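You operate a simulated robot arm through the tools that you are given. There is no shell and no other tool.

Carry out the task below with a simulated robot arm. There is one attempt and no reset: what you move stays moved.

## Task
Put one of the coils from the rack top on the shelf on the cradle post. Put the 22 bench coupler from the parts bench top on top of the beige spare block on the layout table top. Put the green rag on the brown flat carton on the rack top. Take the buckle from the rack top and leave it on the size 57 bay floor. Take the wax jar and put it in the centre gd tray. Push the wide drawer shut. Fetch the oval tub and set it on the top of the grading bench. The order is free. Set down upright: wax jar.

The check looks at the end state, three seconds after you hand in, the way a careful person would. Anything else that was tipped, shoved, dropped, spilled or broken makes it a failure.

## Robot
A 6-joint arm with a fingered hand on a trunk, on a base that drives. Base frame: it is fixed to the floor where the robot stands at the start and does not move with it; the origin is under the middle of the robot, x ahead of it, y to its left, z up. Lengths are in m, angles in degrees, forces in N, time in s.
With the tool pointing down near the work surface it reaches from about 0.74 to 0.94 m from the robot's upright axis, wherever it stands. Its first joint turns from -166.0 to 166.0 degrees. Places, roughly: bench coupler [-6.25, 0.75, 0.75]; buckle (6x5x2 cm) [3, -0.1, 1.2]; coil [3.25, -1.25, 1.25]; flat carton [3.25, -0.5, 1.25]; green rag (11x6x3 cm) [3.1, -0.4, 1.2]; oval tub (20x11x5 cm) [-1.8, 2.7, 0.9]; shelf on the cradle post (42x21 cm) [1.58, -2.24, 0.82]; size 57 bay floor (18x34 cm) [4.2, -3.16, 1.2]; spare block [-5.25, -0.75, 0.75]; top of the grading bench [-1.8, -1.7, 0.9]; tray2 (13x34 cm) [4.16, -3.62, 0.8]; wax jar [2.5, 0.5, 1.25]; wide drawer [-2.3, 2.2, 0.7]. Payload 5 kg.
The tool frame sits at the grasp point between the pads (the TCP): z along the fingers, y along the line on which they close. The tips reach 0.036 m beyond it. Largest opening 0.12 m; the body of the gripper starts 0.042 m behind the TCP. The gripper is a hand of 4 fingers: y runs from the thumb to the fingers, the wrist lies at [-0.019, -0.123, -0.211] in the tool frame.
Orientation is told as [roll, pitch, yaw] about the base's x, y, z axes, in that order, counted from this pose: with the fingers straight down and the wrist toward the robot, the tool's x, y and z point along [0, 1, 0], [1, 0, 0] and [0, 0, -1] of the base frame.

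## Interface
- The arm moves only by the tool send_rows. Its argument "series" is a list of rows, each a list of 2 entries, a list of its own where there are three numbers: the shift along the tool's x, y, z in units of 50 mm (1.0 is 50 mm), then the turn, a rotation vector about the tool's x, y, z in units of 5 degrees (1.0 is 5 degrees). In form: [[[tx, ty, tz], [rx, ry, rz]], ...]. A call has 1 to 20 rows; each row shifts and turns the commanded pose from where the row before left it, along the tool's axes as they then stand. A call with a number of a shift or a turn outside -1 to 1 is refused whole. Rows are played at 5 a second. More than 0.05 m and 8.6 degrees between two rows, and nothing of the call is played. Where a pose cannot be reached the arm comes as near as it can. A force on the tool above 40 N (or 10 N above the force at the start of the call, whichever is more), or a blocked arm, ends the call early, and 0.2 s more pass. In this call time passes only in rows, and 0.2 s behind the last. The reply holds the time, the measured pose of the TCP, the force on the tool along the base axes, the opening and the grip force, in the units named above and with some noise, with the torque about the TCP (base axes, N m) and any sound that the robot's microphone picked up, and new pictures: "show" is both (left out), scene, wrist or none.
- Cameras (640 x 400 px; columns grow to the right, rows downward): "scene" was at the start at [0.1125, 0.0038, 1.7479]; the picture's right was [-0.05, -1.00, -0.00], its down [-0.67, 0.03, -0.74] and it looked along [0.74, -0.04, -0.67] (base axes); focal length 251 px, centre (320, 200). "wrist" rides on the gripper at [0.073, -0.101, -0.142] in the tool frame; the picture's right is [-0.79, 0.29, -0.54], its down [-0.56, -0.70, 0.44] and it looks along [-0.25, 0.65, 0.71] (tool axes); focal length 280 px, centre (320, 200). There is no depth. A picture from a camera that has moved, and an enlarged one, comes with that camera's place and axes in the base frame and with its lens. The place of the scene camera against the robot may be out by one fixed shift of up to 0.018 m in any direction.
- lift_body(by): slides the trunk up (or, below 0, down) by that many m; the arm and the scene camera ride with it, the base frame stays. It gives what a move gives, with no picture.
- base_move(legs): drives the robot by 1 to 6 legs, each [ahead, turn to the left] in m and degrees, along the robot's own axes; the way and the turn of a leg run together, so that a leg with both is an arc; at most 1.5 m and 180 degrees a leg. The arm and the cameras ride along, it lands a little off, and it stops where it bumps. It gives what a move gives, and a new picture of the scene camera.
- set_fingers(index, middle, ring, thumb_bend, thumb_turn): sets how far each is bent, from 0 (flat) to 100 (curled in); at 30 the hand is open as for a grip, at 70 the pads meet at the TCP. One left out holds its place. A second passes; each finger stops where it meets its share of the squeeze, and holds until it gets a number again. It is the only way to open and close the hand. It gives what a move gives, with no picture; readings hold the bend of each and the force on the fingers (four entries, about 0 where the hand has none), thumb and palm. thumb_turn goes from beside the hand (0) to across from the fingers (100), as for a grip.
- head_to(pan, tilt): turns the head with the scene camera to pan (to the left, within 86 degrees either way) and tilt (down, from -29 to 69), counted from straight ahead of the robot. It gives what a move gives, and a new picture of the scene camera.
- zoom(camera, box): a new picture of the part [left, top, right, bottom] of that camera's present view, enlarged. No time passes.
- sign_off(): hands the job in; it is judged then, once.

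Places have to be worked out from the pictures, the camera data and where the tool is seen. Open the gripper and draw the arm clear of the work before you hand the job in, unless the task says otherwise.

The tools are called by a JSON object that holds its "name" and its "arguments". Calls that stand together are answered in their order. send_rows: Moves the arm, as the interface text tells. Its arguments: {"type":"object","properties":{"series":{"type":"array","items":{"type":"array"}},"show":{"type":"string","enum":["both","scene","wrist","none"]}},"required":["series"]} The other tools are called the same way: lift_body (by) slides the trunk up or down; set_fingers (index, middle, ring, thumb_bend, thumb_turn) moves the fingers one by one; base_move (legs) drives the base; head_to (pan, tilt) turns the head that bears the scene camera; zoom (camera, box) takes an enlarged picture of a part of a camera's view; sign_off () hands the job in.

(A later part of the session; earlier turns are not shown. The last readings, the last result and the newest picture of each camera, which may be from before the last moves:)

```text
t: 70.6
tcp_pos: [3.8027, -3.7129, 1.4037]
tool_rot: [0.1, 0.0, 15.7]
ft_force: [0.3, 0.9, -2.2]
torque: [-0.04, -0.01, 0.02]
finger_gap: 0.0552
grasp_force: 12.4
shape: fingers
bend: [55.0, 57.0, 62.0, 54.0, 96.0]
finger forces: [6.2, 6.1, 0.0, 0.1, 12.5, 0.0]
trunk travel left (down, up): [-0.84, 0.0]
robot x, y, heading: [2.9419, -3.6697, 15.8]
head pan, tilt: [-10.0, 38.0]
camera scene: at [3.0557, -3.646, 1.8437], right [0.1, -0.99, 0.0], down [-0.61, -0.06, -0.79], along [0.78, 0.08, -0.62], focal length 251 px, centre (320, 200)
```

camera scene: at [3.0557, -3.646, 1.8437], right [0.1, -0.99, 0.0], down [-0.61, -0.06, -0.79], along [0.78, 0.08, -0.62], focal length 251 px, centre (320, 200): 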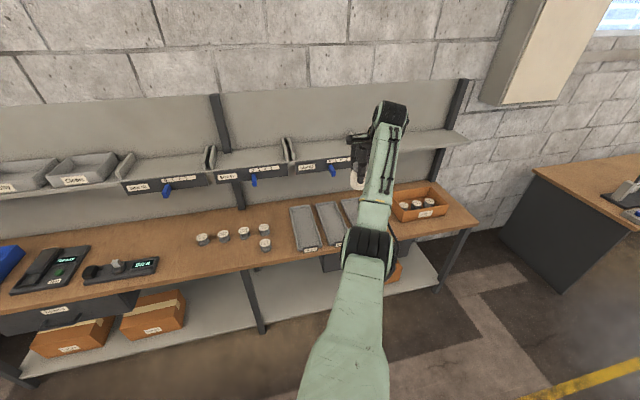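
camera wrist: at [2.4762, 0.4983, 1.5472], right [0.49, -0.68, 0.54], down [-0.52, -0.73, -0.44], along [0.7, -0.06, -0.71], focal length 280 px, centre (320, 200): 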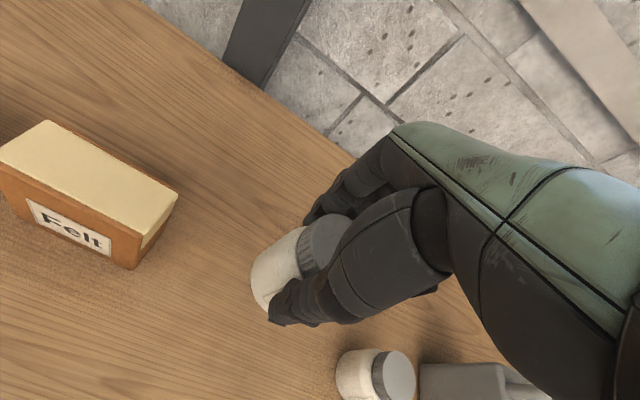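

I zoom in on the trays and bays to measure.

{"name": "zoom", "arguments": {"camera": "scene", "box": [190, 130, 350, 230]}}

{"name": "zoom", "arguments": {"camera": "scene", "box": [270, 170, 400, 251]}}

{"name": "zoom", "arguments": {"camera": "wrist", "box": [0, 0, 640, 400]}}

```text
4.00 times, centred on (270, 180) of scene
camera zoom: at [3.0557, -3.646, 1.8437], right [0.1, -0.99, 0.0], down [-0.61, -0.06, -0.79], along [0.78, 0.08, -0.62], focal length 1004 px, centre (520, 280)
```

zoom: 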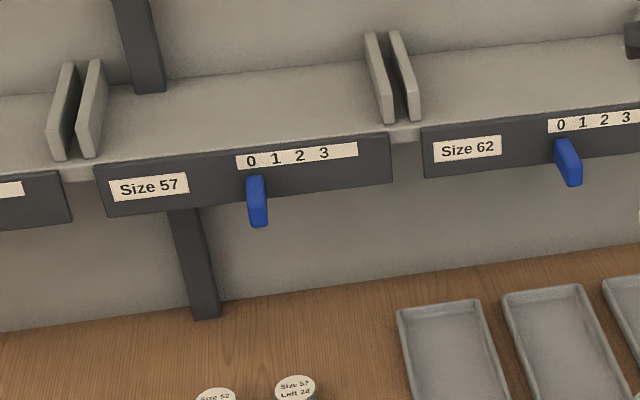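

```text
4.92 times, centred on (335, 210) of scene
camera zoom: at [3.0557, -3.646, 1.8437], right [0.1, -0.99, 0.0], down [-0.61, -0.06, -0.79], along [0.78, 0.08, -0.62], focal length 1236 px, centre (246, 148)
```

zoom: 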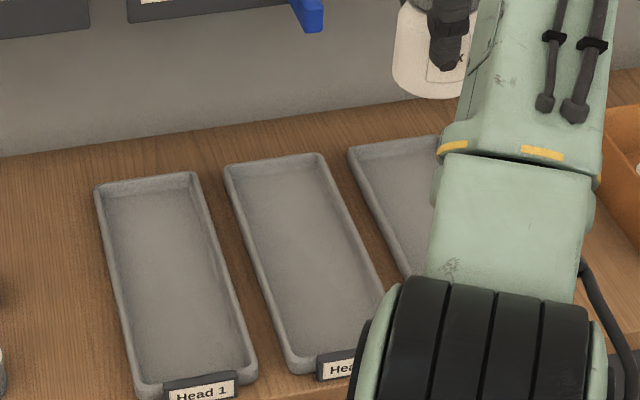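

```text
1.00 times, centred on (320, 200) of wrist (not enlarged: the box is as wide or as high as the picture)
camera zoom: at [3.6851, -3.671, 1.5468], right [0.49, -0.68, 0.54], down [-0.52, -0.73, -0.44], along [0.7, -0.07, -0.71], focal length 280 px, centre (320, 200)
```

zoom: 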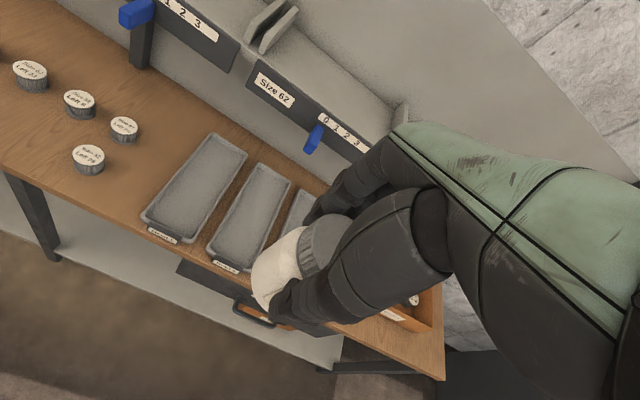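

The centre tray ("Head 2") spans roughly the spot given; the Size‑62 handle hangs above its back half at z≈1.13, so I'll come in low. I lower the trunk 0.45 m here, in front of the bench edge, before moving in.

{"name": "lift_body", "arguments": {"by": -0.45}}

{"name": "head_to", "arguments": {"pan": 0, "tilt": 45}}

```text
refused: -0.45 is not a number from -0.4 to 0.4
```

```text
t: 71.3
tcp_pos: [3.8037, -3.7124, 1.4036]
tool_rot: [0.1, 0.0, 15.7]
ft_force: [0.6, 0.3, -2.2]
torque: [0.01, 0.03, 0.0]
finger_gap: 0.0551
grasp_force: 12.3
shape: fingers
bend: [55.0, 57.0, 62.0, 54.0, 96.0]
finger forces: [6.2, 6.1, 0.0, 0.0, 12.4, 0.0]
trunk travel left (down, up): [-0.84, 0.0]
robot x, y, heading: [2.94, -3.6694, 15.5]
head pan, tilt: [0.0, 45.0]
camera scene: at [3.0481, -3.6327, 1.8334], right [0.27, -0.96, 0.0], down [-0.68, -0.19, -0.71], along [0.68, 0.19, -0.71], focal length 251 px, centre (320, 200)
```

scene: 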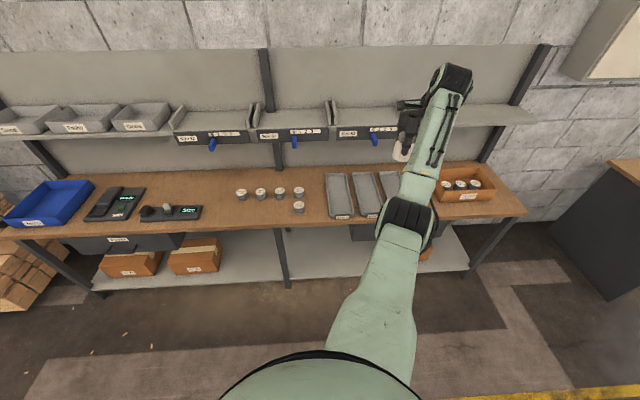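

The trunk call takes at most 0.4 m at once; I lower by 0.4 and then check the pictures.

{"name": "lift_body", "arguments": {"by": -0.4}}

{"name": "send_rows", "arguments": {"series": [[[0, 0, 0], [0, 0, 0]]]}}

```text
t: 75.1
tcp_pos: [3.8027, -3.713, 1.0049]
tool_rot: [0.0, 0.0, 15.6]
ft_force: [0.0, -0.5, -2.0]
torque: [-0.03, 0.02, 0.03]
finger_gap: 0.0549
grasp_force: 12.2
shape: fingers
bend: [55.0, 57.0, 62.0, 54.0, 96.0]
finger forces: [6.2, 6.2, 0.0, 0.0, 12.3, 0.0]
trunk travel left (down, up): [-0.44, 0.4]
robot x, y, heading: [2.9409, -3.6679, 15.7]
head pan, tilt: [0.0, 45.0]
```

```text
t: 75.5
tcp_pos: [3.8023, -3.7129, 1.0049]
tool_rot: [0.0, -0.1, 15.8]
ft_force: [-0.7, 0.7, -1.6]
torque: [0.02, 0.01, 0.0]
finger_gap: 0.0549
grasp_force: 12.2
shape: fingers
bend: [55.0, 57.0, 62.0, 54.0, 96.0]
finger forces: [6.1, 6.0, 0.0, 0.0, 12.3, 0.0]
trunk travel left (down, up): [-0.44, 0.4]
robot x, y, heading: [2.9413, -3.6682, 15.8]
head pan, tilt: [0.0, 45.0]
camera scene: at [3.048, -3.6326, 1.4334], right [0.27, -0.96, 0.0], down [-0.68, -0.19, -0.71], along [0.68, 0.19, -0.71], focal length 251 px, centre (320, 200)
camera wrist: at [3.685, -3.6709, 1.1468], right [0.49, -0.68, 0.54], down [-0.52, -0.73, -0.44], along [0.7, -0.07, -0.71], focal length 280 px, centre (320, 200)
```

scene: 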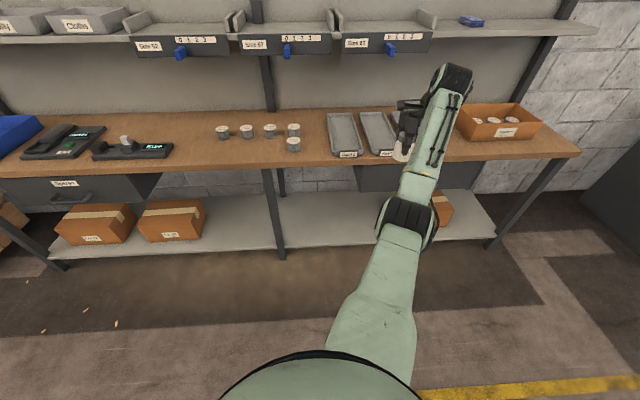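
wrist: 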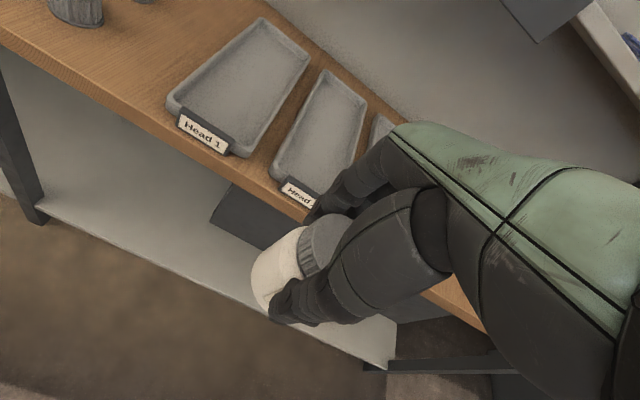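

Wrist view puts the centre tray at L≈−4.63 (my TCP is at −4.631), so I'm laterally aligned. I lower 0.07 m more, then drive 0.29 m forward so the jar hovers over the tray's front half.

{"name": "lift_body", "arguments": {"by": -0.07}}

{"name": "base_move", "arguments": {"legs": [[0.28, 0]]}}

{"name": "zoom", "arguments": {"camera": "wrist", "box": [0, 0, 640, 400]}}

```text
t: 76.6
tcp_pos: [3.8024, -3.7125, 0.9341]
tool_rot: [0.0, -0.1, 15.8]
ft_force: [-0.1, 0.3, -1.9]
torque: [0.0, -0.01, 0.01]
finger_gap: 0.0553
grasp_force: 12.0
shape: fingers
bend: [55.0, 57.0, 62.0, 54.0, 96.0]
finger forces: [6.3, 6.1, 0.0, 0.1, 12.3, 0.1]
trunk travel left (down, up): [-0.37, 0.47]
robot x, y, heading: [2.9388, -3.6695, 15.9]
head pan, tilt: [0.0, 45.0]
```

```text
t: 78.7
tcp_pos: [4.0764, -3.636, 0.9335]
tool_rot: [0.0, 0.1, 15.7]
ft_force: [-0.1, -0.3, -2.2]
torque: [0.0, -0.02, -0.01]
finger_gap: 0.0552
grasp_force: 12.4
shape: fingers
bend: [55.0, 57.0, 62.0, 54.0, 96.0]
finger forces: [6.2, 6.2, 0.0, 0.1, 12.4, 0.1]
trunk travel left (down, up): [-0.37, 0.47]
robot x, y, heading: [3.2156, -3.5975, 15.6]
head pan, tilt: [0.0, 45.0]
camera scene: at [3.3216, -3.5555, 1.3633], right [0.27, -0.96, 0.0], down [-0.68, -0.19, -0.71], along [0.68, 0.19, -0.71], focal length 251 px, centre (320, 200)
```

scene: 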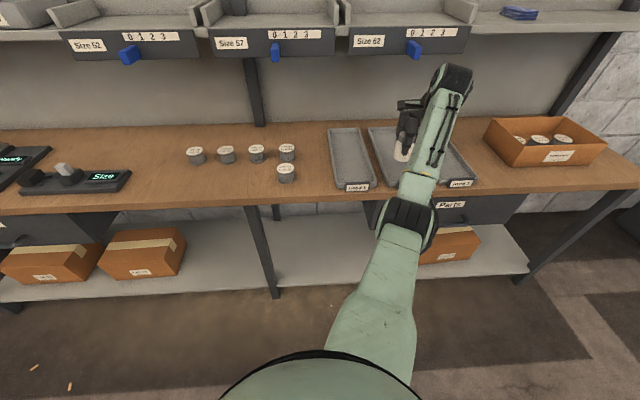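

```text
1.00 times, centred on (320, 200) of wrist (not enlarged: the box is as wide or as high as the picture)
camera zoom: at [3.9585, -3.5941, 1.0763], right [0.49, -0.68, 0.54], down [-0.52, -0.73, -0.44], along [0.7, -0.07, -0.71], focal length 280 px, centre (320, 200)
```

zoom: 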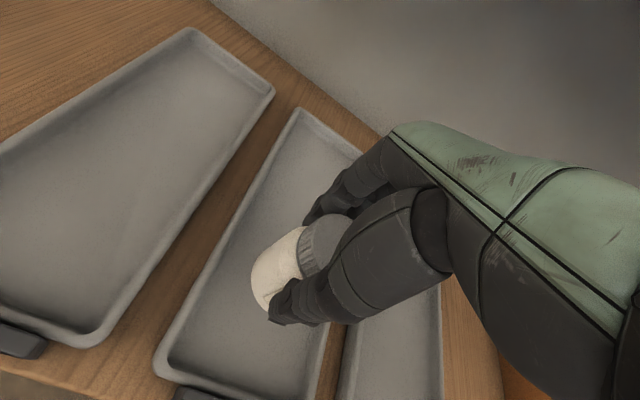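

Projection shows the jar about 1 cm off toward the left rim. I shift 11 mm right, descend 4 cm and look again.

{"name": "send_rows", "arguments": {"series": [[[-0.22, 0, 0], [0, 0, 0]], [[0, 0, 0.4], [0, 0, 0]], [[0, 0, 0.4], [0, 0, 0]]]}}

{"name": "zoom", "arguments": {"camera": "scene", "box": [340, 60, 500, 200]}}

```text
t: 79.5
tcp_pos: [4.0779, -3.6465, 0.8936]
tool_rot: [0.0, 0.0, 15.6]
ft_force: [0.5, 0.4, -1.1]
torque: [0.04, -0.02, -0.01]
finger_gap: 0.0551
grasp_force: 12.8
shape: fingers
bend: [55.0, 57.0, 62.0, 54.0, 96.0]
finger forces: [6.2, 6.2, 0.0, 0.0, 12.4, 0.1]
trunk travel left (down, up): [-0.37, 0.47]
robot x, y, heading: [3.2106, -3.5911, 15.5]
head pan, tilt: [0.0, 45.0]
camera scene: at [3.321, -3.556, 1.3634], right [0.27, -0.96, 0.0], down [-0.68, -0.19, -0.71], along [0.68, 0.19, -0.71], focal length 251 px, centre (320, 200)
camera wrist: at [3.9612, -3.6046, 1.0364], right [0.49, -0.68, 0.54], down [-0.52, -0.73, -0.44], along [0.7, -0.07, -0.71], focal length 280 px, centre (320, 200)
```

scene: 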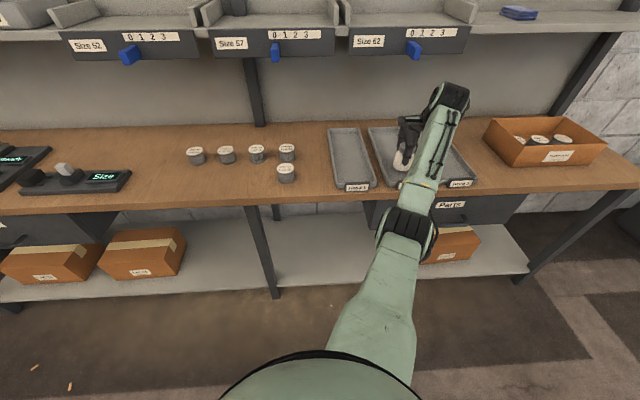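
wrist: 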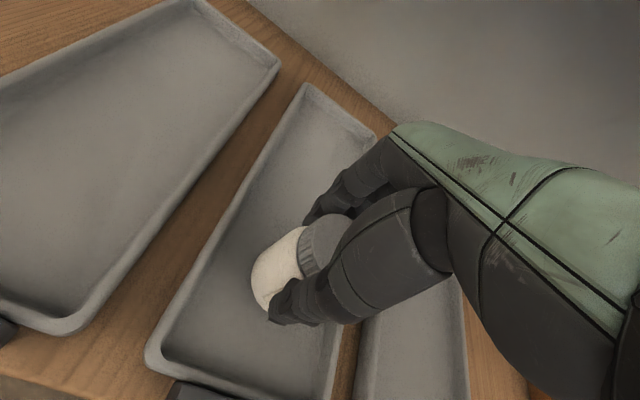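

```text
2.86 times, centred on (420, 130) of scene
camera zoom: at [3.321, -3.556, 1.3634], right [0.27, -0.96, 0.0], down [-0.68, -0.19, -0.71], along [0.68, 0.19, -0.71], focal length 717 px, centre (34, 400)
```

zoom: 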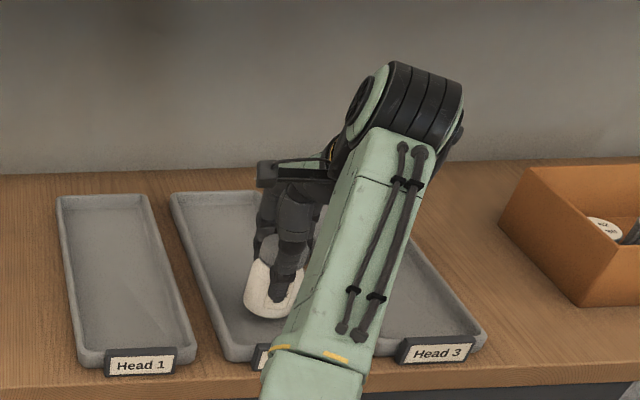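

The jar is now within ~7 mm of the tray's centreline. I nudge 5 mm more right and lower in small steps until contact registers.

{"name": "send_rows", "arguments": {"series": [[[-0.1, 0, 0.2], [0, 0, 0]], [[0, 0, 0.2], [0, 0, 0]], [[0, 0, 0.1], [0, 0, 0]]], "show": "wrist"}}

```text
t: 80.3
tcp_pos: [4.0796, -3.6517, 0.8707]
tool_rot: [0.0, -0.2, 15.8]
ft_force: [0.8, 1.1, 12.2]
torque: [0.21, -0.34, 0.09]
finger_gap: 0.0553
grasp_force: 15.8
shape: fingers
bend: [55.0, 56.0, 62.0, 55.0, 96.0]
finger forces: [7.5, 9.5, 0.0, 0.1, 14.6, 0.0]
trunk travel left (down, up): [-0.37, 0.47]
robot x, y, heading: [3.211, -3.5905, 15.7]
head pan, tilt: [0.0, 45.0]
camera wrist: at [3.9609, -3.6093, 1.013], right [0.49, -0.68, 0.54], down [-0.52, -0.73, -0.44], along [0.7, -0.07, -0.71], focal length 280 px, centre (320, 200)
```

wrist: 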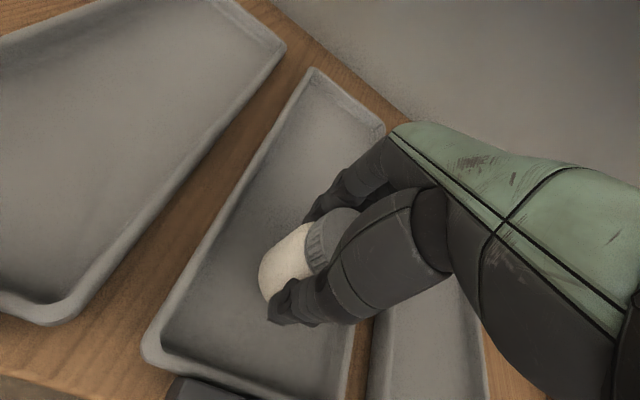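

Contact at z≈0.871 (force jumped to +12 N): the jar stands on the tray floor. I relieve 2 mm and open the fingers.

{"name": "send_rows", "arguments": {"series": [[[0, 0, -0.04], [0, 0, 0]]], "show": "none"}}

{"name": "set_fingers", "arguments": {"index": 48, "middle": 48, "ring": 48, "thumb_bend": 48}}

{"name": "set_fingers", "arguments": {"index": 30, "middle": 30, "ring": 30, "thumb_bend": 30}}

{"name": "zoom", "arguments": {"camera": "wrist", "box": [0, 0, 640, 400]}}

```text
t: 80.7
tcp_pos: [4.078, -3.6509, 0.8703]
tool_rot: [0.0, 0.1, 15.7]
ft_force: [1.4, 1.4, 5.8]
torque: [0.06, -0.29, 0.0]
finger_gap: 0.0546
grasp_force: 13.8
shape: fingers
bend: [55.0, 56.0, 62.0, 55.0, 96.0]
finger forces: [7.2, 8.2, 0.0, 0.0, 13.0, 0.0]
trunk travel left (down, up): [-0.37, 0.47]
robot x, y, heading: [3.2174, -3.5964, 16.0]
head pan, tilt: [0.0, 45.0]
```

```text
t: 81.7
tcp_pos: [4.0787, -3.6516, 0.8711]
tool_rot: [0.0, -0.1, 15.7]
ft_force: [-0.2, -0.8, -0.2]
torque: [-0.02, -0.01, -0.01]
finger_gap: 0.0704
grasp_force: 0.6
shape: fingers
bend: [48.0, 48.0, 48.0, 48.0, 97.0]
finger forces: [0.0, 0.0, 0.0, 0.0, 0.5, 0.1]
trunk travel left (down, up): [-0.37, 0.47]
robot x, y, heading: [3.2162, -3.5933, 15.6]
head pan, tilt: [0.0, 45.0]
```

```text
t: 82.7
tcp_pos: [4.0787, -3.6516, 0.8722]
tool_rot: [0.1, -0.1, 15.7]
ft_force: [-0.2, -0.7, 0.1]
torque: [-0.02, 0.01, 0.01]
finger_gap: 0.123
grasp_force: 0.1
shape: fingers
bend: [30.0, 30.0, 30.0, 30.0, 97.0]
finger forces: [0.1, 0.0, 0.0, 0.0, 0.0, 0.0]
trunk travel left (down, up): [-0.37, 0.47]
robot x, y, heading: [3.2116, -3.5957, 16.0]
head pan, tilt: [0.0, 45.0]
```

```text
1.00 times, centred on (320, 200) of wrist (not enlarged: the box is as wide or as high as the picture)
camera zoom: at [3.9623, -3.6096, 1.0138], right [0.49, -0.68, 0.54], down [-0.52, -0.73, -0.44], along [0.7, -0.07, -0.71], focal length 280 px, centre (320, 200)
```

zoom: 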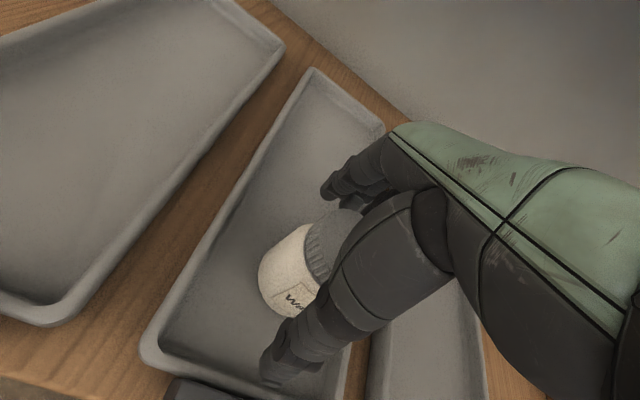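

The jar stands in the tray free of the fingers. I raise the hand 0.1 m straight up and back the base off.

{"name": "send_rows", "arguments": {"series": [[[0, 0, -0.5], [0, 0, 0]], [[0, 0, -0.8], [0, 0, 0]], [[0, 0, -0.7], [0, 0, 0]]], "show": "both"}}

{"name": "base_move", "arguments": {"legs": [[-0.4, 0]]}}

```text
t: 83.5
tcp_pos: [4.0785, -3.652, 0.9718]
tool_rot: [0.0, -0.1, 15.7]
ft_force: [-0.7, 0.4, -0.3]
torque: [0.01, -0.02, -0.03]
finger_gap: 0.1228
grasp_force: 0.1
shape: fingers
bend: [30.0, 30.0, 30.0, 30.0, 97.0]
finger forces: [0.1, 0.1, 0.1, 0.0, 0.1, 0.1]
trunk travel left (down, up): [-0.37, 0.47]
robot x, y, heading: [3.2151, -3.592, 15.6]
head pan, tilt: [0.0, 45.0]
camera scene: at [3.3198, -3.5557, 1.3634], right [0.27, -0.96, 0.0], down [-0.68, -0.19, -0.71], along [0.68, 0.19, -0.71], focal length 251 px, centre (320, 200)
camera wrist: at [3.9609, -3.6105, 1.1152], right [0.49, -0.68, 0.54], down [-0.52, -0.73, -0.44], along [0.7, -0.07, -0.71], focal length 280 px, centre (320, 200)
```

scene: 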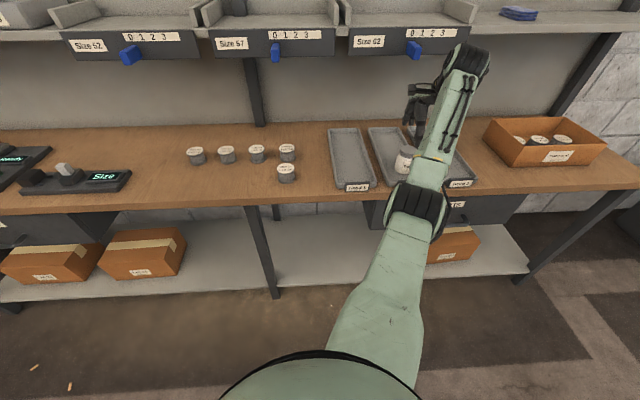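
wrist: 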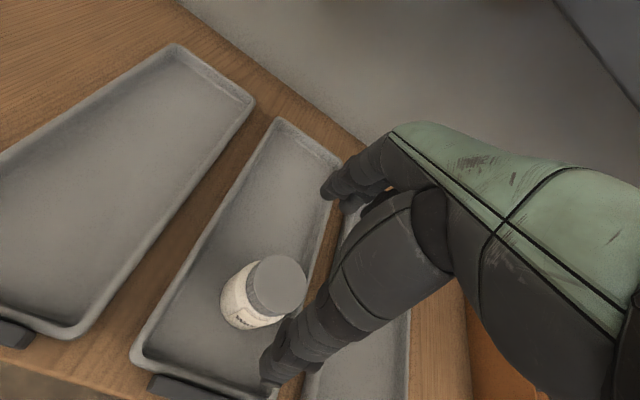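

```text
t: 86.2
tcp_pos: [3.6941, -3.7599, 0.9721]
tool_rot: [0.0, -0.1, 15.7]
ft_force: [-0.8, -0.2, 0.0]
torque: [-0.03, -0.02, 0.03]
finger_gap: 0.1234
grasp_force: 0.1
shape: fingers
bend: [30.0, 30.0, 30.0, 30.0, 97.0]
finger forces: [0.0, 0.1, 0.1, 0.0, 0.0, 0.0]
trunk travel left (down, up): [-0.37, 0.47]
robot x, y, heading: [2.8304, -3.7014, 15.9]
head pan, tilt: [0.0, 45.0]
camera scene: at [2.9351, -3.6642, 1.3635], right [0.27, -0.96, 0.0], down [-0.68, -0.19, -0.71], along [0.68, 0.19, -0.71], focal length 251 px, centre (320, 200)
```

scene: 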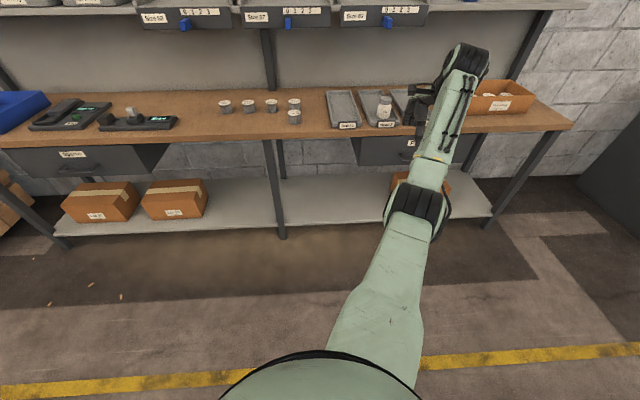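

The jar stands upright in the centre tray. Next is the buckle (behind the Primer can, about (2.99, −0.06)); I raise the trunk fully and drive back along the aisle.

{"name": "lift_body", "arguments": {"by": 0.4}}

{"name": "lift_body", "arguments": {"by": 0.07}}

{"name": "base_move", "arguments": {"legs": [[0, 93.5], [1.5, 0], [1.4, 0]]}}

{"name": "head_to", "arguments": {"pan": -50, "tilt": 35}}

```text
t: 90.0
tcp_pos: [3.6955, -3.7605, 1.371]
tool_rot: [0.0, -0.1, 15.7]
ft_force: [0.0, -0.6, 0.1]
torque: [0.04, -0.02, -0.03]
finger_gap: 0.1233
grasp_force: 0.0
shape: fingers
bend: [30.0, 30.0, 30.0, 30.0, 97.0]
finger forces: [0.0, 0.0, 0.0, 0.1, 0.0, 0.0]
trunk travel left (down, up): [-0.77, 0.07]
robot x, y, heading: [2.8306, -3.7023, 15.6]
head pan, tilt: [0.0, 45.0]
```

```text
t: 91.1
tcp_pos: [3.6943, -3.7593, 1.4421]
tool_rot: [0.0, 0.0, 15.7]
ft_force: [0.1, 0.3, -0.7]
torque: [-0.02, 0.0, -0.02]
finger_gap: 0.1231
grasp_force: 0.0
shape: fingers
bend: [30.0, 30.0, 30.0, 30.0, 97.0]
finger forces: [0.0, 0.0, 0.1, 0.1, 0.0, 0.0]
trunk travel left (down, up): [-0.84, 0.0]
robot x, y, heading: [2.8314, -3.6988, 15.6]
head pan, tilt: [0.0, 45.0]
```

```text
t: 111.3
tcp_pos: [1.8886, -0.0867, 1.4421]
tool_rot: [0.0, -0.1, 108.7]
ft_force: [0.0, 0.8, -0.3]
torque: [0.0, 0.0, 0.0]
finger_gap: 0.1231
grasp_force: 0.0
shape: fingers
bend: [30.0, 30.0, 30.0, 30.0, 97.0]
finger forces: [0.0, 0.0, 0.0, 0.0, 0.0, 0.1]
trunk travel left (down, up): [-0.84, 0.0]
robot x, y, heading: [1.8764, -0.9494, 108.7]
head pan, tilt: [0.0, 45.0]
camera scene: at [1.8393, -0.8399, 1.8335], right [0.95, 0.32, 0.0], down [0.23, -0.67, -0.71], along [-0.23, 0.67, -0.71], focal length 251 px, centre (320, 200)
```

scene: 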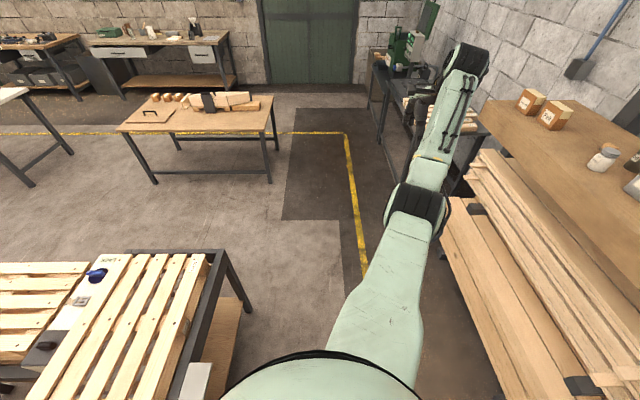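

```text
t: 112.5
tcp_pos: [1.8872, -0.0864, 1.4421]
tool_rot: [-0.1, -0.1, 108.7]
ft_force: [-0.4, 0.5, 0.2]
torque: [-0.02, 0.01, 0.01]
finger_gap: 0.1232
grasp_force: 0.1
shape: fingers
bend: [30.0, 30.0, 30.0, 30.0, 97.0]
finger forces: [0.1, 0.0, 0.0, 0.0, 0.0, 0.0]
trunk travel left (down, up): [-0.84, 0.0]
robot x, y, heading: [1.8771, -0.9564, 108.8]
head pan, tilt: [-50.0, 35.0]
camera scene: at [1.9109, -0.8413, 1.8482], right [0.86, -0.52, 0.0], down [-0.3, -0.49, -0.82], along [0.42, 0.7, -0.57], focal length 251 px, centre (320, 200)
```

scene: 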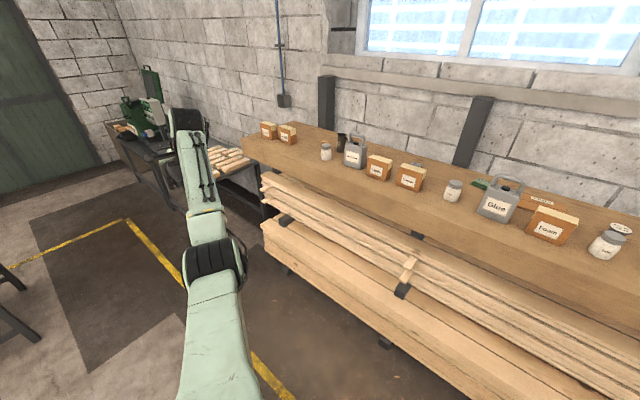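

The robot is in the aisle at L≈−1.44, right by the rag and flat carton, so I'll do the rag first. I check the rack items closely and the base footprint with a steep look down.

{"name": "zoom", "arguments": {"camera": "scene", "box": [340, 130, 500, 230]}}

{"name": "zoom", "arguments": {"camera": "scene", "box": [480, 150, 640, 270]}}

{"name": "head_to", "arguments": {"pan": -80, "tilt": 69}}

```text
4.00 times, centred on (420, 180) of scene
camera zoom: at [1.9109, -0.8413, 1.8482], right [0.86, -0.52, 0.0], down [-0.3, -0.49, -0.82], along [0.42, 0.7, -0.57], focal length 1004 px, centre (-80, 280)
```

zoom: 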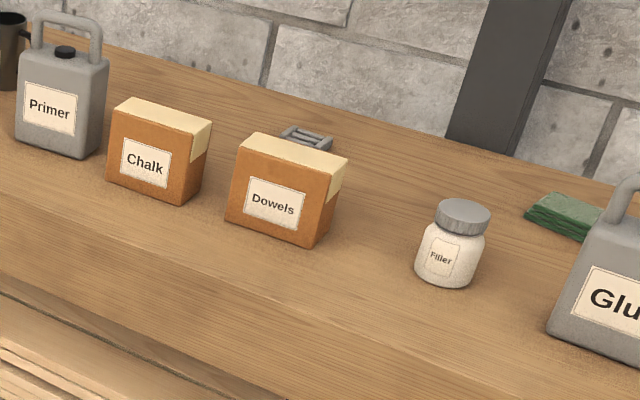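

```text
3.33 times, centred on (560, 210) of scene
camera zoom: at [1.9109, -0.8413, 1.8482], right [0.86, -0.52, 0.0], down [-0.3, -0.49, -0.82], along [0.42, 0.7, -0.57], focal length 837 px, centre (-480, 167)
```

zoom: 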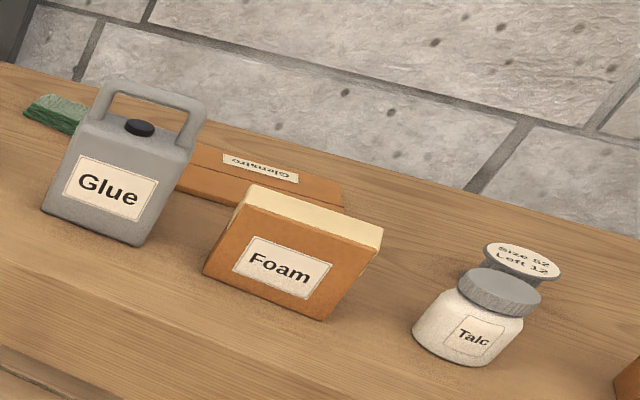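

```text
t: 113.5
tcp_pos: [1.8885, -0.0865, 1.4423]
tool_rot: [0.0, -0.1, 108.7]
ft_force: [-0.2, -0.1, 0.2]
torque: [0.01, 0.0, 0.01]
finger_gap: 0.1233
grasp_force: 0.1
shape: fingers
bend: [30.0, 30.0, 30.0, 30.0, 97.0]
finger forces: [0.0, 0.0, 0.1, 0.1, 0.0, 0.0]
trunk travel left (down, up): [-0.84, 0.0]
robot x, y, heading: [1.8733, -0.9513, 108.7]
head pan, tilt: [-80.0, 68.8]
camera scene: at [1.9143, -0.8895, 1.8046], right [0.48, -0.88, 0.0], down [-0.82, -0.45, -0.36], along [0.32, 0.17, -0.93], focal length 251 px, centre (320, 200)
```

scene: 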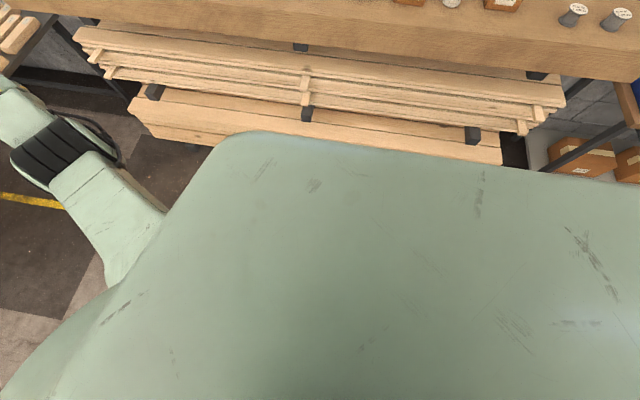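

I'll stand at L≈−1.10 for the rag. I drive forward 0.34 m, turn right to face the rack squarely, and view.

{"name": "base_move", "arguments": {"legs": [[0.34, 0], [0, -92.4]]}}

{"name": "send_rows", "arguments": {"series": [[[0.8, 0, -0.3], [0, 0, 0]], [[0.8, 0, -0.3], [0, 0, 0]], [[0.8, 0, 0], [0, 0, 0]], [[0.8, 0, 0], [0, 0, 0]]], "show": "none"}}

{"name": "head_to", "arguments": {"pan": -5, "tilt": 35}}

```text
t: 120.5
tcp_pos: [2.6322, -0.6762, 1.4426]
tool_rot: [0.1, -0.1, 16.7]
ft_force: [0.3, -0.1, 0.5]
torque: [0.01, 0.02, -0.05]
finger_gap: 0.1233
grasp_force: 0.0
shape: fingers
bend: [30.0, 30.0, 30.0, 30.0, 97.0]
finger forces: [0.1, 0.1, 0.0, 0.0, 0.0, 0.1]
trunk travel left (down, up): [-0.84, 0.0]
robot x, y, heading: [1.7654, -0.6358, 16.7]
head pan, tilt: [-80.0, 68.8]
camera scene: at [1.8199, -0.6663, 1.8046], right [-0.89, -0.45, 0.0], down [-0.42, 0.83, -0.36], along [0.16, -0.32, -0.93], focal length 251 px, centre (320, 200)
```

scene: 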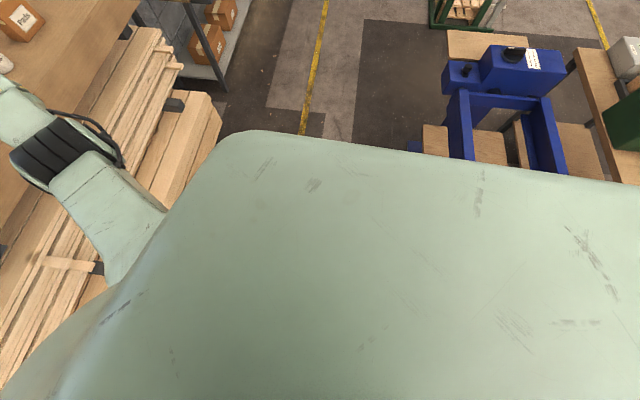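

```text
t: 121.5
tcp_pos: [2.5859, -0.5193, 1.472]
tool_rot: [-0.1, 0.0, 16.6]
ft_force: [-0.3, -0.9, 0.3]
torque: [-0.04, 0.0, -0.04]
finger_gap: 0.1231
grasp_force: 0.1
shape: fingers
bend: [30.0, 30.0, 30.0, 30.0, 98.0]
finger forces: [0.0, 0.0, 0.1, 0.1, 0.1, 0.0]
trunk travel left (down, up): [-0.84, 0.0]
robot x, y, heading: [1.7645, -0.6283, 16.7]
head pan, tilt: [-80.0, 68.8]
```

```text
t: 123.0
tcp_pos: [2.5878, -0.5236, 1.473]
tool_rot: [0.0, -0.2, 16.7]
ft_force: [0.4, 0.4, 0.2]
torque: [0.01, -0.01, -0.02]
finger_gap: 0.123
grasp_force: 0.1
shape: fingers
bend: [30.0, 30.0, 30.0, 30.0, 98.0]
finger forces: [0.1, 0.0, 0.1, 0.1, 0.0, 0.0]
trunk travel left (down, up): [-0.84, 0.0]
robot x, y, heading: [1.7665, -0.6289, 16.6]
head pan, tilt: [-5.0, 35.0]
camera scene: at [1.8811, -0.599, 1.8482], right [0.2, -0.98, 0.0], down [-0.56, -0.12, -0.82], along [0.8, 0.17, -0.57], focal length 251 px, centre (320, 200)
```

scene: 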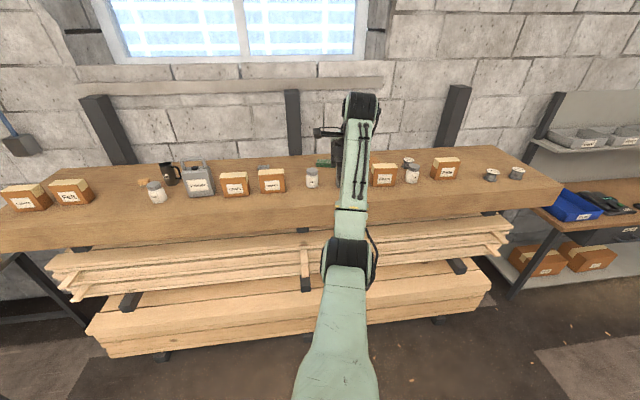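

TCP is at F≈2.34, L≈−1.226, in line with the rag. I drive 0.33 m closer over the low Filler jar and take both views.

{"name": "base_move", "arguments": {"legs": [[0.33, 0]]}}

{"name": "zoom", "arguments": {"camera": "wrist", "box": [0, 0, 640, 400]}}

{"name": "zoom", "arguments": {"camera": "scene", "box": [240, 100, 480, 250]}}

```text
t: 125.3
tcp_pos: [2.9013, -0.4299, 1.4727]
tool_rot: [0.1, -0.1, 16.5]
ft_force: [-0.1, -0.2, 0.2]
torque: [0.0, 0.0, -0.01]
finger_gap: 0.1229
grasp_force: 0.0
shape: fingers
bend: [30.0, 30.0, 30.0, 30.0, 98.0]
finger forces: [0.0, 0.0, 0.1, 0.0, 0.0, 0.0]
trunk travel left (down, up): [-0.84, 0.0]
robot x, y, heading: [2.0803, -0.5359, 16.6]
head pan, tilt: [-5.0, 35.0]
camera scene: at [2.1957, -0.5042, 1.8484], right [0.2, -0.98, 0.0], down [-0.56, -0.12, -0.82], along [0.8, 0.17, -0.57], focal length 251 px, centre (320, 200)
```

scene: 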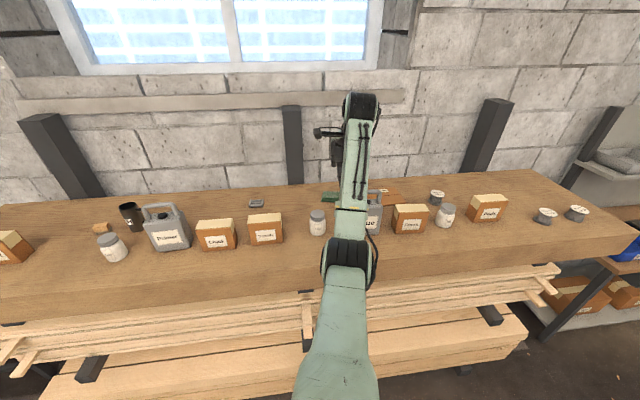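

```text
1.00 times, centred on (320, 200) of wrist (not enlarged: the box is as wide or as high as the picture)
camera zoom: at [2.7831, -0.3897, 1.616], right [0.5, -0.67, 0.54], down [-0.51, -0.74, -0.44], along [0.7, -0.05, -0.71], focal length 280 px, centre (320, 200)
```

zoom: 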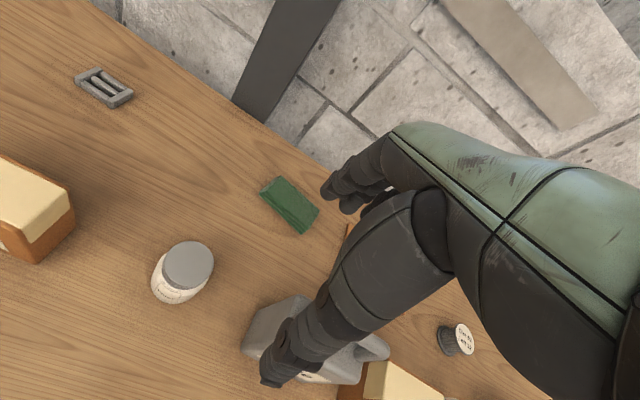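

```text
2.67 times, centred on (360, 175) of scene
camera zoom: at [2.1957, -0.5042, 1.8484], right [0.2, -0.98, 0.0], down [-0.56, -0.12, -0.82], along [0.8, 0.17, -0.57], focal length 669 px, centre (213, 267)
```

zoom: 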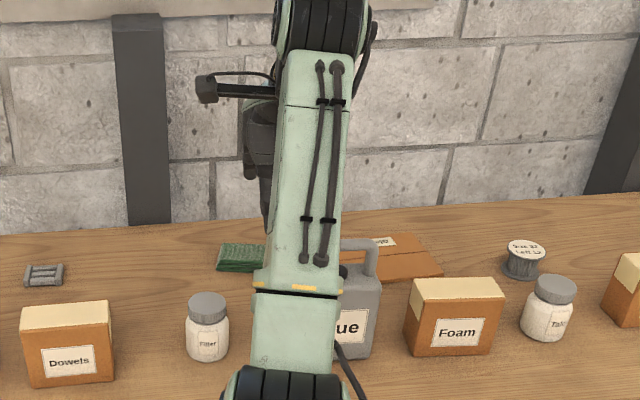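

The wrist view gives the rag at (3.093, −0.390), its short side along base x; the carton "Garments" centre is near (3.144, −0.581) and the buckle at (2.992, −0.076). I move 0.11 m closer, then turn the tool to yaw ≈1° so the pinch spans the rag's 6 cm side.

{"name": "base_move", "arguments": {"legs": [[0.11, 0]]}}

{"name": "send_rows", "arguments": {"series": [[[0, 0, 0], [0, 0, 0.8]], [[0, 0, 0], [0, 0, 0.8]], [[0, 0, 0], [0, 0, 0.8]], [[0, 0, 0], [0, 0, 0.72]]]}}

```text
t: 126.6
tcp_pos: [3.0066, -0.3975, 1.4736]
tool_rot: [0.0, -0.1, 16.6]
ft_force: [1.1, -0.2, -0.6]
torque: [0.0, -0.04, 0.01]
finger_gap: 0.1235
grasp_force: 0.0
shape: fingers
bend: [30.0, 30.0, 30.0, 30.0, 98.0]
finger forces: [0.1, 0.0, 0.0, 0.0, 0.1, 0.0]
trunk travel left (down, up): [-0.84, 0.0]
robot x, y, heading: [2.1881, -0.5029, 16.7]
head pan, tilt: [-5.0, 35.0]
camera scene: at [2.3005, -0.4728, 1.8484], right [0.2, -0.98, 0.0], down [-0.56, -0.12, -0.82], along [0.8, 0.17, -0.57], focal length 251 px, centre (320, 200)
```

scene: 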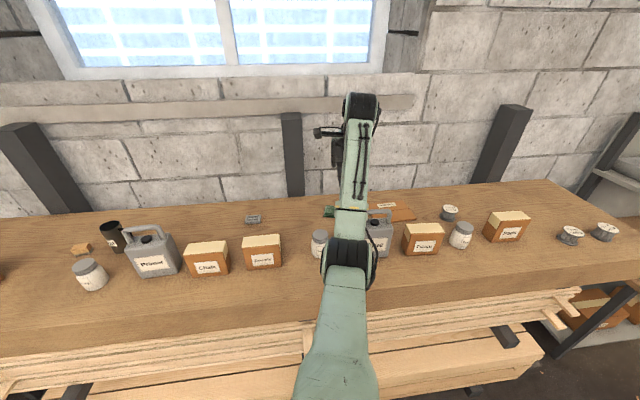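

```text
t: 127.6
tcp_pos: [3.0067, -0.3973, 1.4726]
tool_rot: [-0.1, -0.1, 1.0]
ft_force: [-0.2, -0.2, 0.8]
torque: [0.02, -0.01, 0.03]
finger_gap: 0.1234
grasp_force: 0.2
shape: fingers
bend: [30.0, 30.0, 30.0, 30.0, 98.0]
finger forces: [0.0, 0.0, 0.0, 0.0, 0.0, 0.1]
trunk travel left (down, up): [-0.84, 0.0]
robot x, y, heading: [2.1873, -0.5076, 16.5]
head pan, tilt: [-5.0, 35.0]
camera scene: at [2.3015, -0.472, 1.8483], right [0.2, -0.98, 0.0], down [-0.56, -0.12, -0.82], along [0.8, 0.17, -0.57], focal length 251 px, centre (320, 200)
camera wrist: at [2.904, -0.3274, 1.6158], right [0.3, -0.78, 0.54], down [-0.69, -0.57, -0.44], along [0.66, -0.24, -0.71], focal length 280 px, centre (320, 200)
```

scene: 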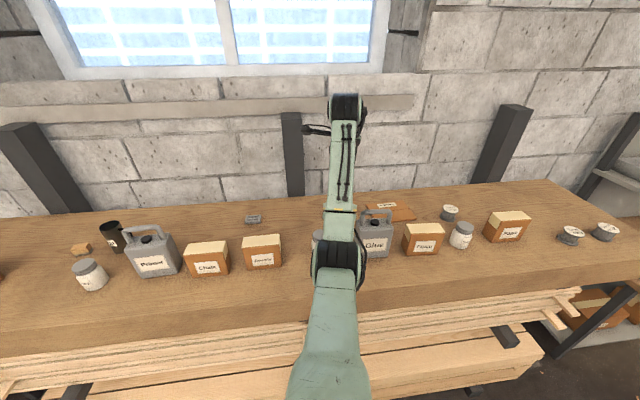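
wrist: 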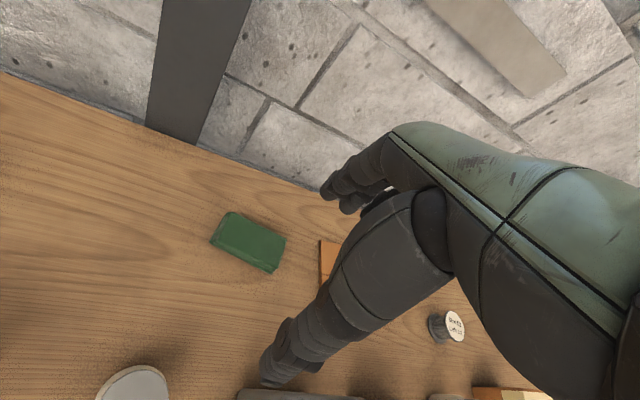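

Re-measuring gives the rag centre about (3.100, −0.384). I move over it and descend to z≈1.37 to verify.

{"name": "send_rows", "arguments": {"series": [[[0.117, 0.64, 0], [0, 0, 0]], [[0.117, 0.64, 0], [0, 0, 0]], [[0, 0.59, 0.3], [0, 0, 0]], [[0, 0, 0.8], [0, 0, 0]], [[0, 0, 0.8], [0, 0, 0]]]}}

{"name": "zoom", "arguments": {"camera": "scene", "box": [240, 100, 480, 250]}}

```text
t: 128.8
tcp_pos: [3.1043, -0.3834, 1.3777]
tool_rot: [0.0, -0.1, 1.0]
ft_force: [-0.5, -0.2, -0.1]
torque: [-0.02, 0.03, 0.01]
finger_gap: 0.1233
grasp_force: 0.0
shape: fingers
bend: [30.0, 30.0, 30.0, 30.0, 98.0]
finger forces: [0.1, 0.0, 0.0, 0.0, 0.0, 0.0]
trunk travel left (down, up): [-0.84, 0.0]
robot x, y, heading: [2.1909, -0.5074, 16.7]
head pan, tilt: [-5.0, 35.0]
camera scene: at [2.3034, -0.4717, 1.8483], right [0.2, -0.98, 0.0], down [-0.56, -0.12, -0.82], along [0.8, 0.17, -0.57], focal length 251 px, centre (320, 200)
camera wrist: at [2.9998, -0.3139, 1.52], right [0.3, -0.78, 0.54], down [-0.69, -0.57, -0.44], along [0.66, -0.24, -0.71], focal length 280 px, centre (320, 200)
```

scene: 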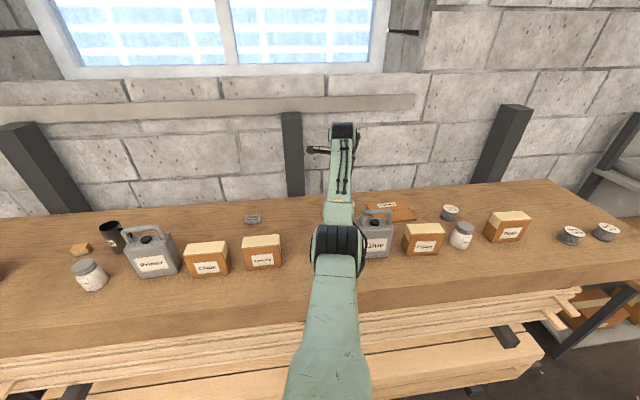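
wrist: 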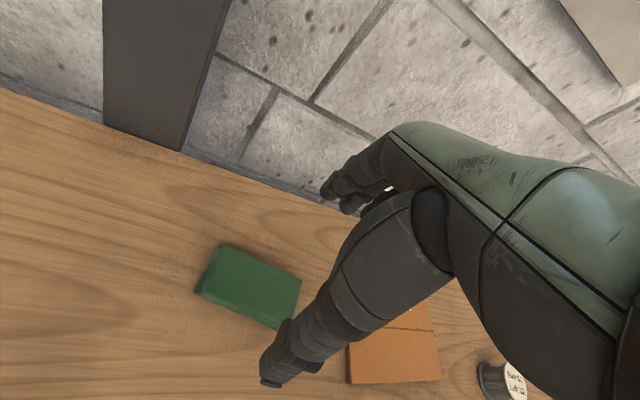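

```text
2.67 times, centred on (360, 175) of scene
camera zoom: at [2.3034, -0.4717, 1.8483], right [0.2, -0.98, 0.0], down [-0.56, -0.12, -0.82], along [0.8, 0.17, -0.57], focal length 669 px, centre (213, 267)
```

zoom: 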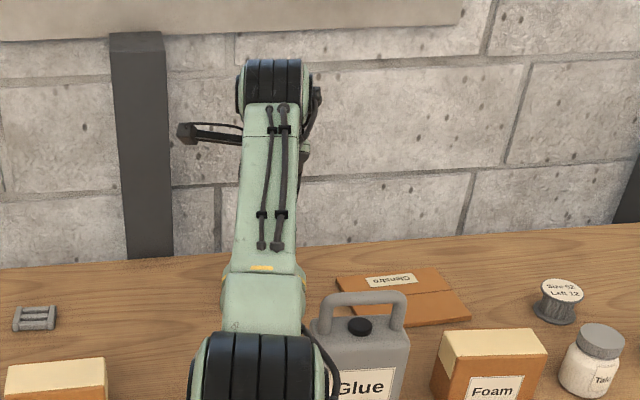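

The projection of the grasp point falls on the rag's centre (within 6 mm). I descend to z≈1.257 with the fingers straddling it.

{"name": "send_rows", "arguments": {"series": [[[0, 0.12, 0.8], [0, 0, 0]], [[0, 0, 0.8], [0, 0, 0]], [[0, 0, 0.5], [0, 0, 0]], [[0, 0, 0.3], [0, 0, 0]]], "show": "wrist"}}

```text
t: 129.8
tcp_pos: [3.1085, -0.3846, 1.2575]
tool_rot: [0.0, -0.1, 1.0]
ft_force: [0.4, -0.3, -0.5]
torque: [-0.03, 0.01, 0.0]
finger_gap: 0.1232
grasp_force: 0.1
shape: fingers
bend: [30.0, 30.0, 30.0, 30.0, 98.0]
finger forces: [0.1, 0.0, 0.0, 0.1, 0.1, 0.0]
trunk travel left (down, up): [-0.84, 0.0]
robot x, y, heading: [2.188, -0.5079, 16.6]
head pan, tilt: [-5.0, 35.0]
camera wrist: at [3.0047, -0.3139, 1.3998], right [0.3, -0.78, 0.54], down [-0.69, -0.57, -0.44], along [0.66, -0.24, -0.71], focal length 280 px, centre (320, 200)
```

wrist: 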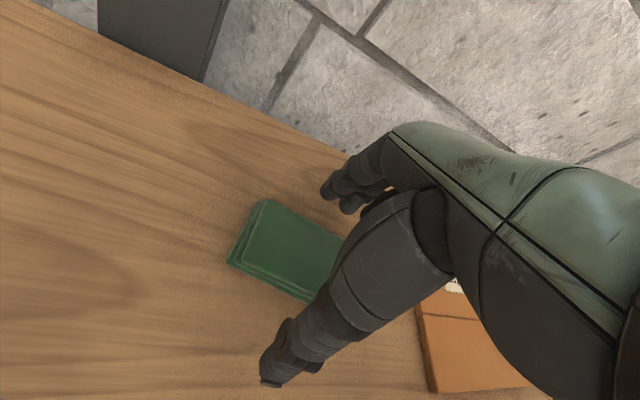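

The rag lies between thumb and fingers; I close in stages.

{"name": "set_fingers", "arguments": {"index": 50, "middle": 50, "ring": 50, "thumb_bend": 50}}

{"name": "set_fingers", "arguments": {"index": 62, "middle": 62, "ring": 62, "thumb_bend": 62}}

{"name": "zoom", "arguments": {"camera": "wrist", "box": [160, 100, 480, 300]}}

```text
t: 130.8
tcp_pos: [3.1078, -0.3844, 1.2583]
tool_rot: [0.0, 0.0, 0.9]
ft_force: [-0.3, 0.1, -0.3]
torque: [0.0, 0.01, 0.0]
finger_gap: 0.0648
grasp_force: 0.0
shape: fingers
bend: [50.0, 50.0, 50.0, 50.0, 98.0]
finger forces: [0.1, 0.0, 0.2, 0.0, 0.0, 0.0]
trunk travel left (down, up): [-0.84, 0.0]
robot x, y, heading: [2.1863, -0.5091, 16.5]
head pan, tilt: [-5.0, 35.0]
```

```text
t: 131.8
tcp_pos: [3.1079, -0.384, 1.2577]
tool_rot: [0.0, -0.2, 1.0]
ft_force: [2.1, -0.3, 4.0]
torque: [-0.02, 0.1, 0.05]
finger_gap: 0.0564
grasp_force: 12.1
shape: fingers
bend: [56.0, 57.0, 61.0, 52.0, 96.0]
finger forces: [5.2, 5.6, 1.9, 0.0, 11.5, 0.0]
trunk travel left (down, up): [-0.84, 0.0]
robot x, y, heading: [2.1935, -0.5045, 16.7]
head pan, tilt: [-5.0, 35.0]
```

```text
2.00 times, centred on (320, 200) of wrist
camera zoom: at [3.004, -0.3142, 1.401], right [0.3, -0.78, 0.54], down [-0.69, -0.57, -0.44], along [0.66, -0.24, -0.71], focal length 561 px, centre (320, 200)
```

zoom: 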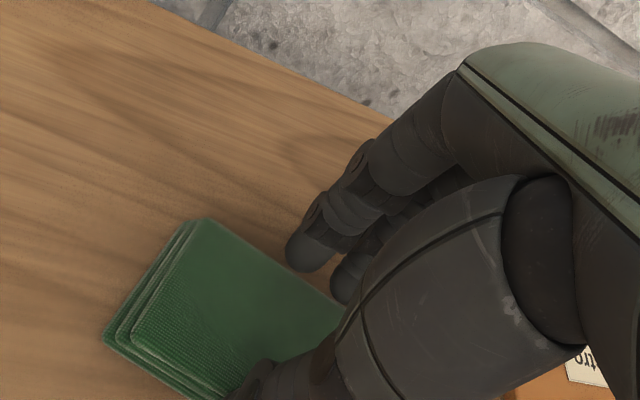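

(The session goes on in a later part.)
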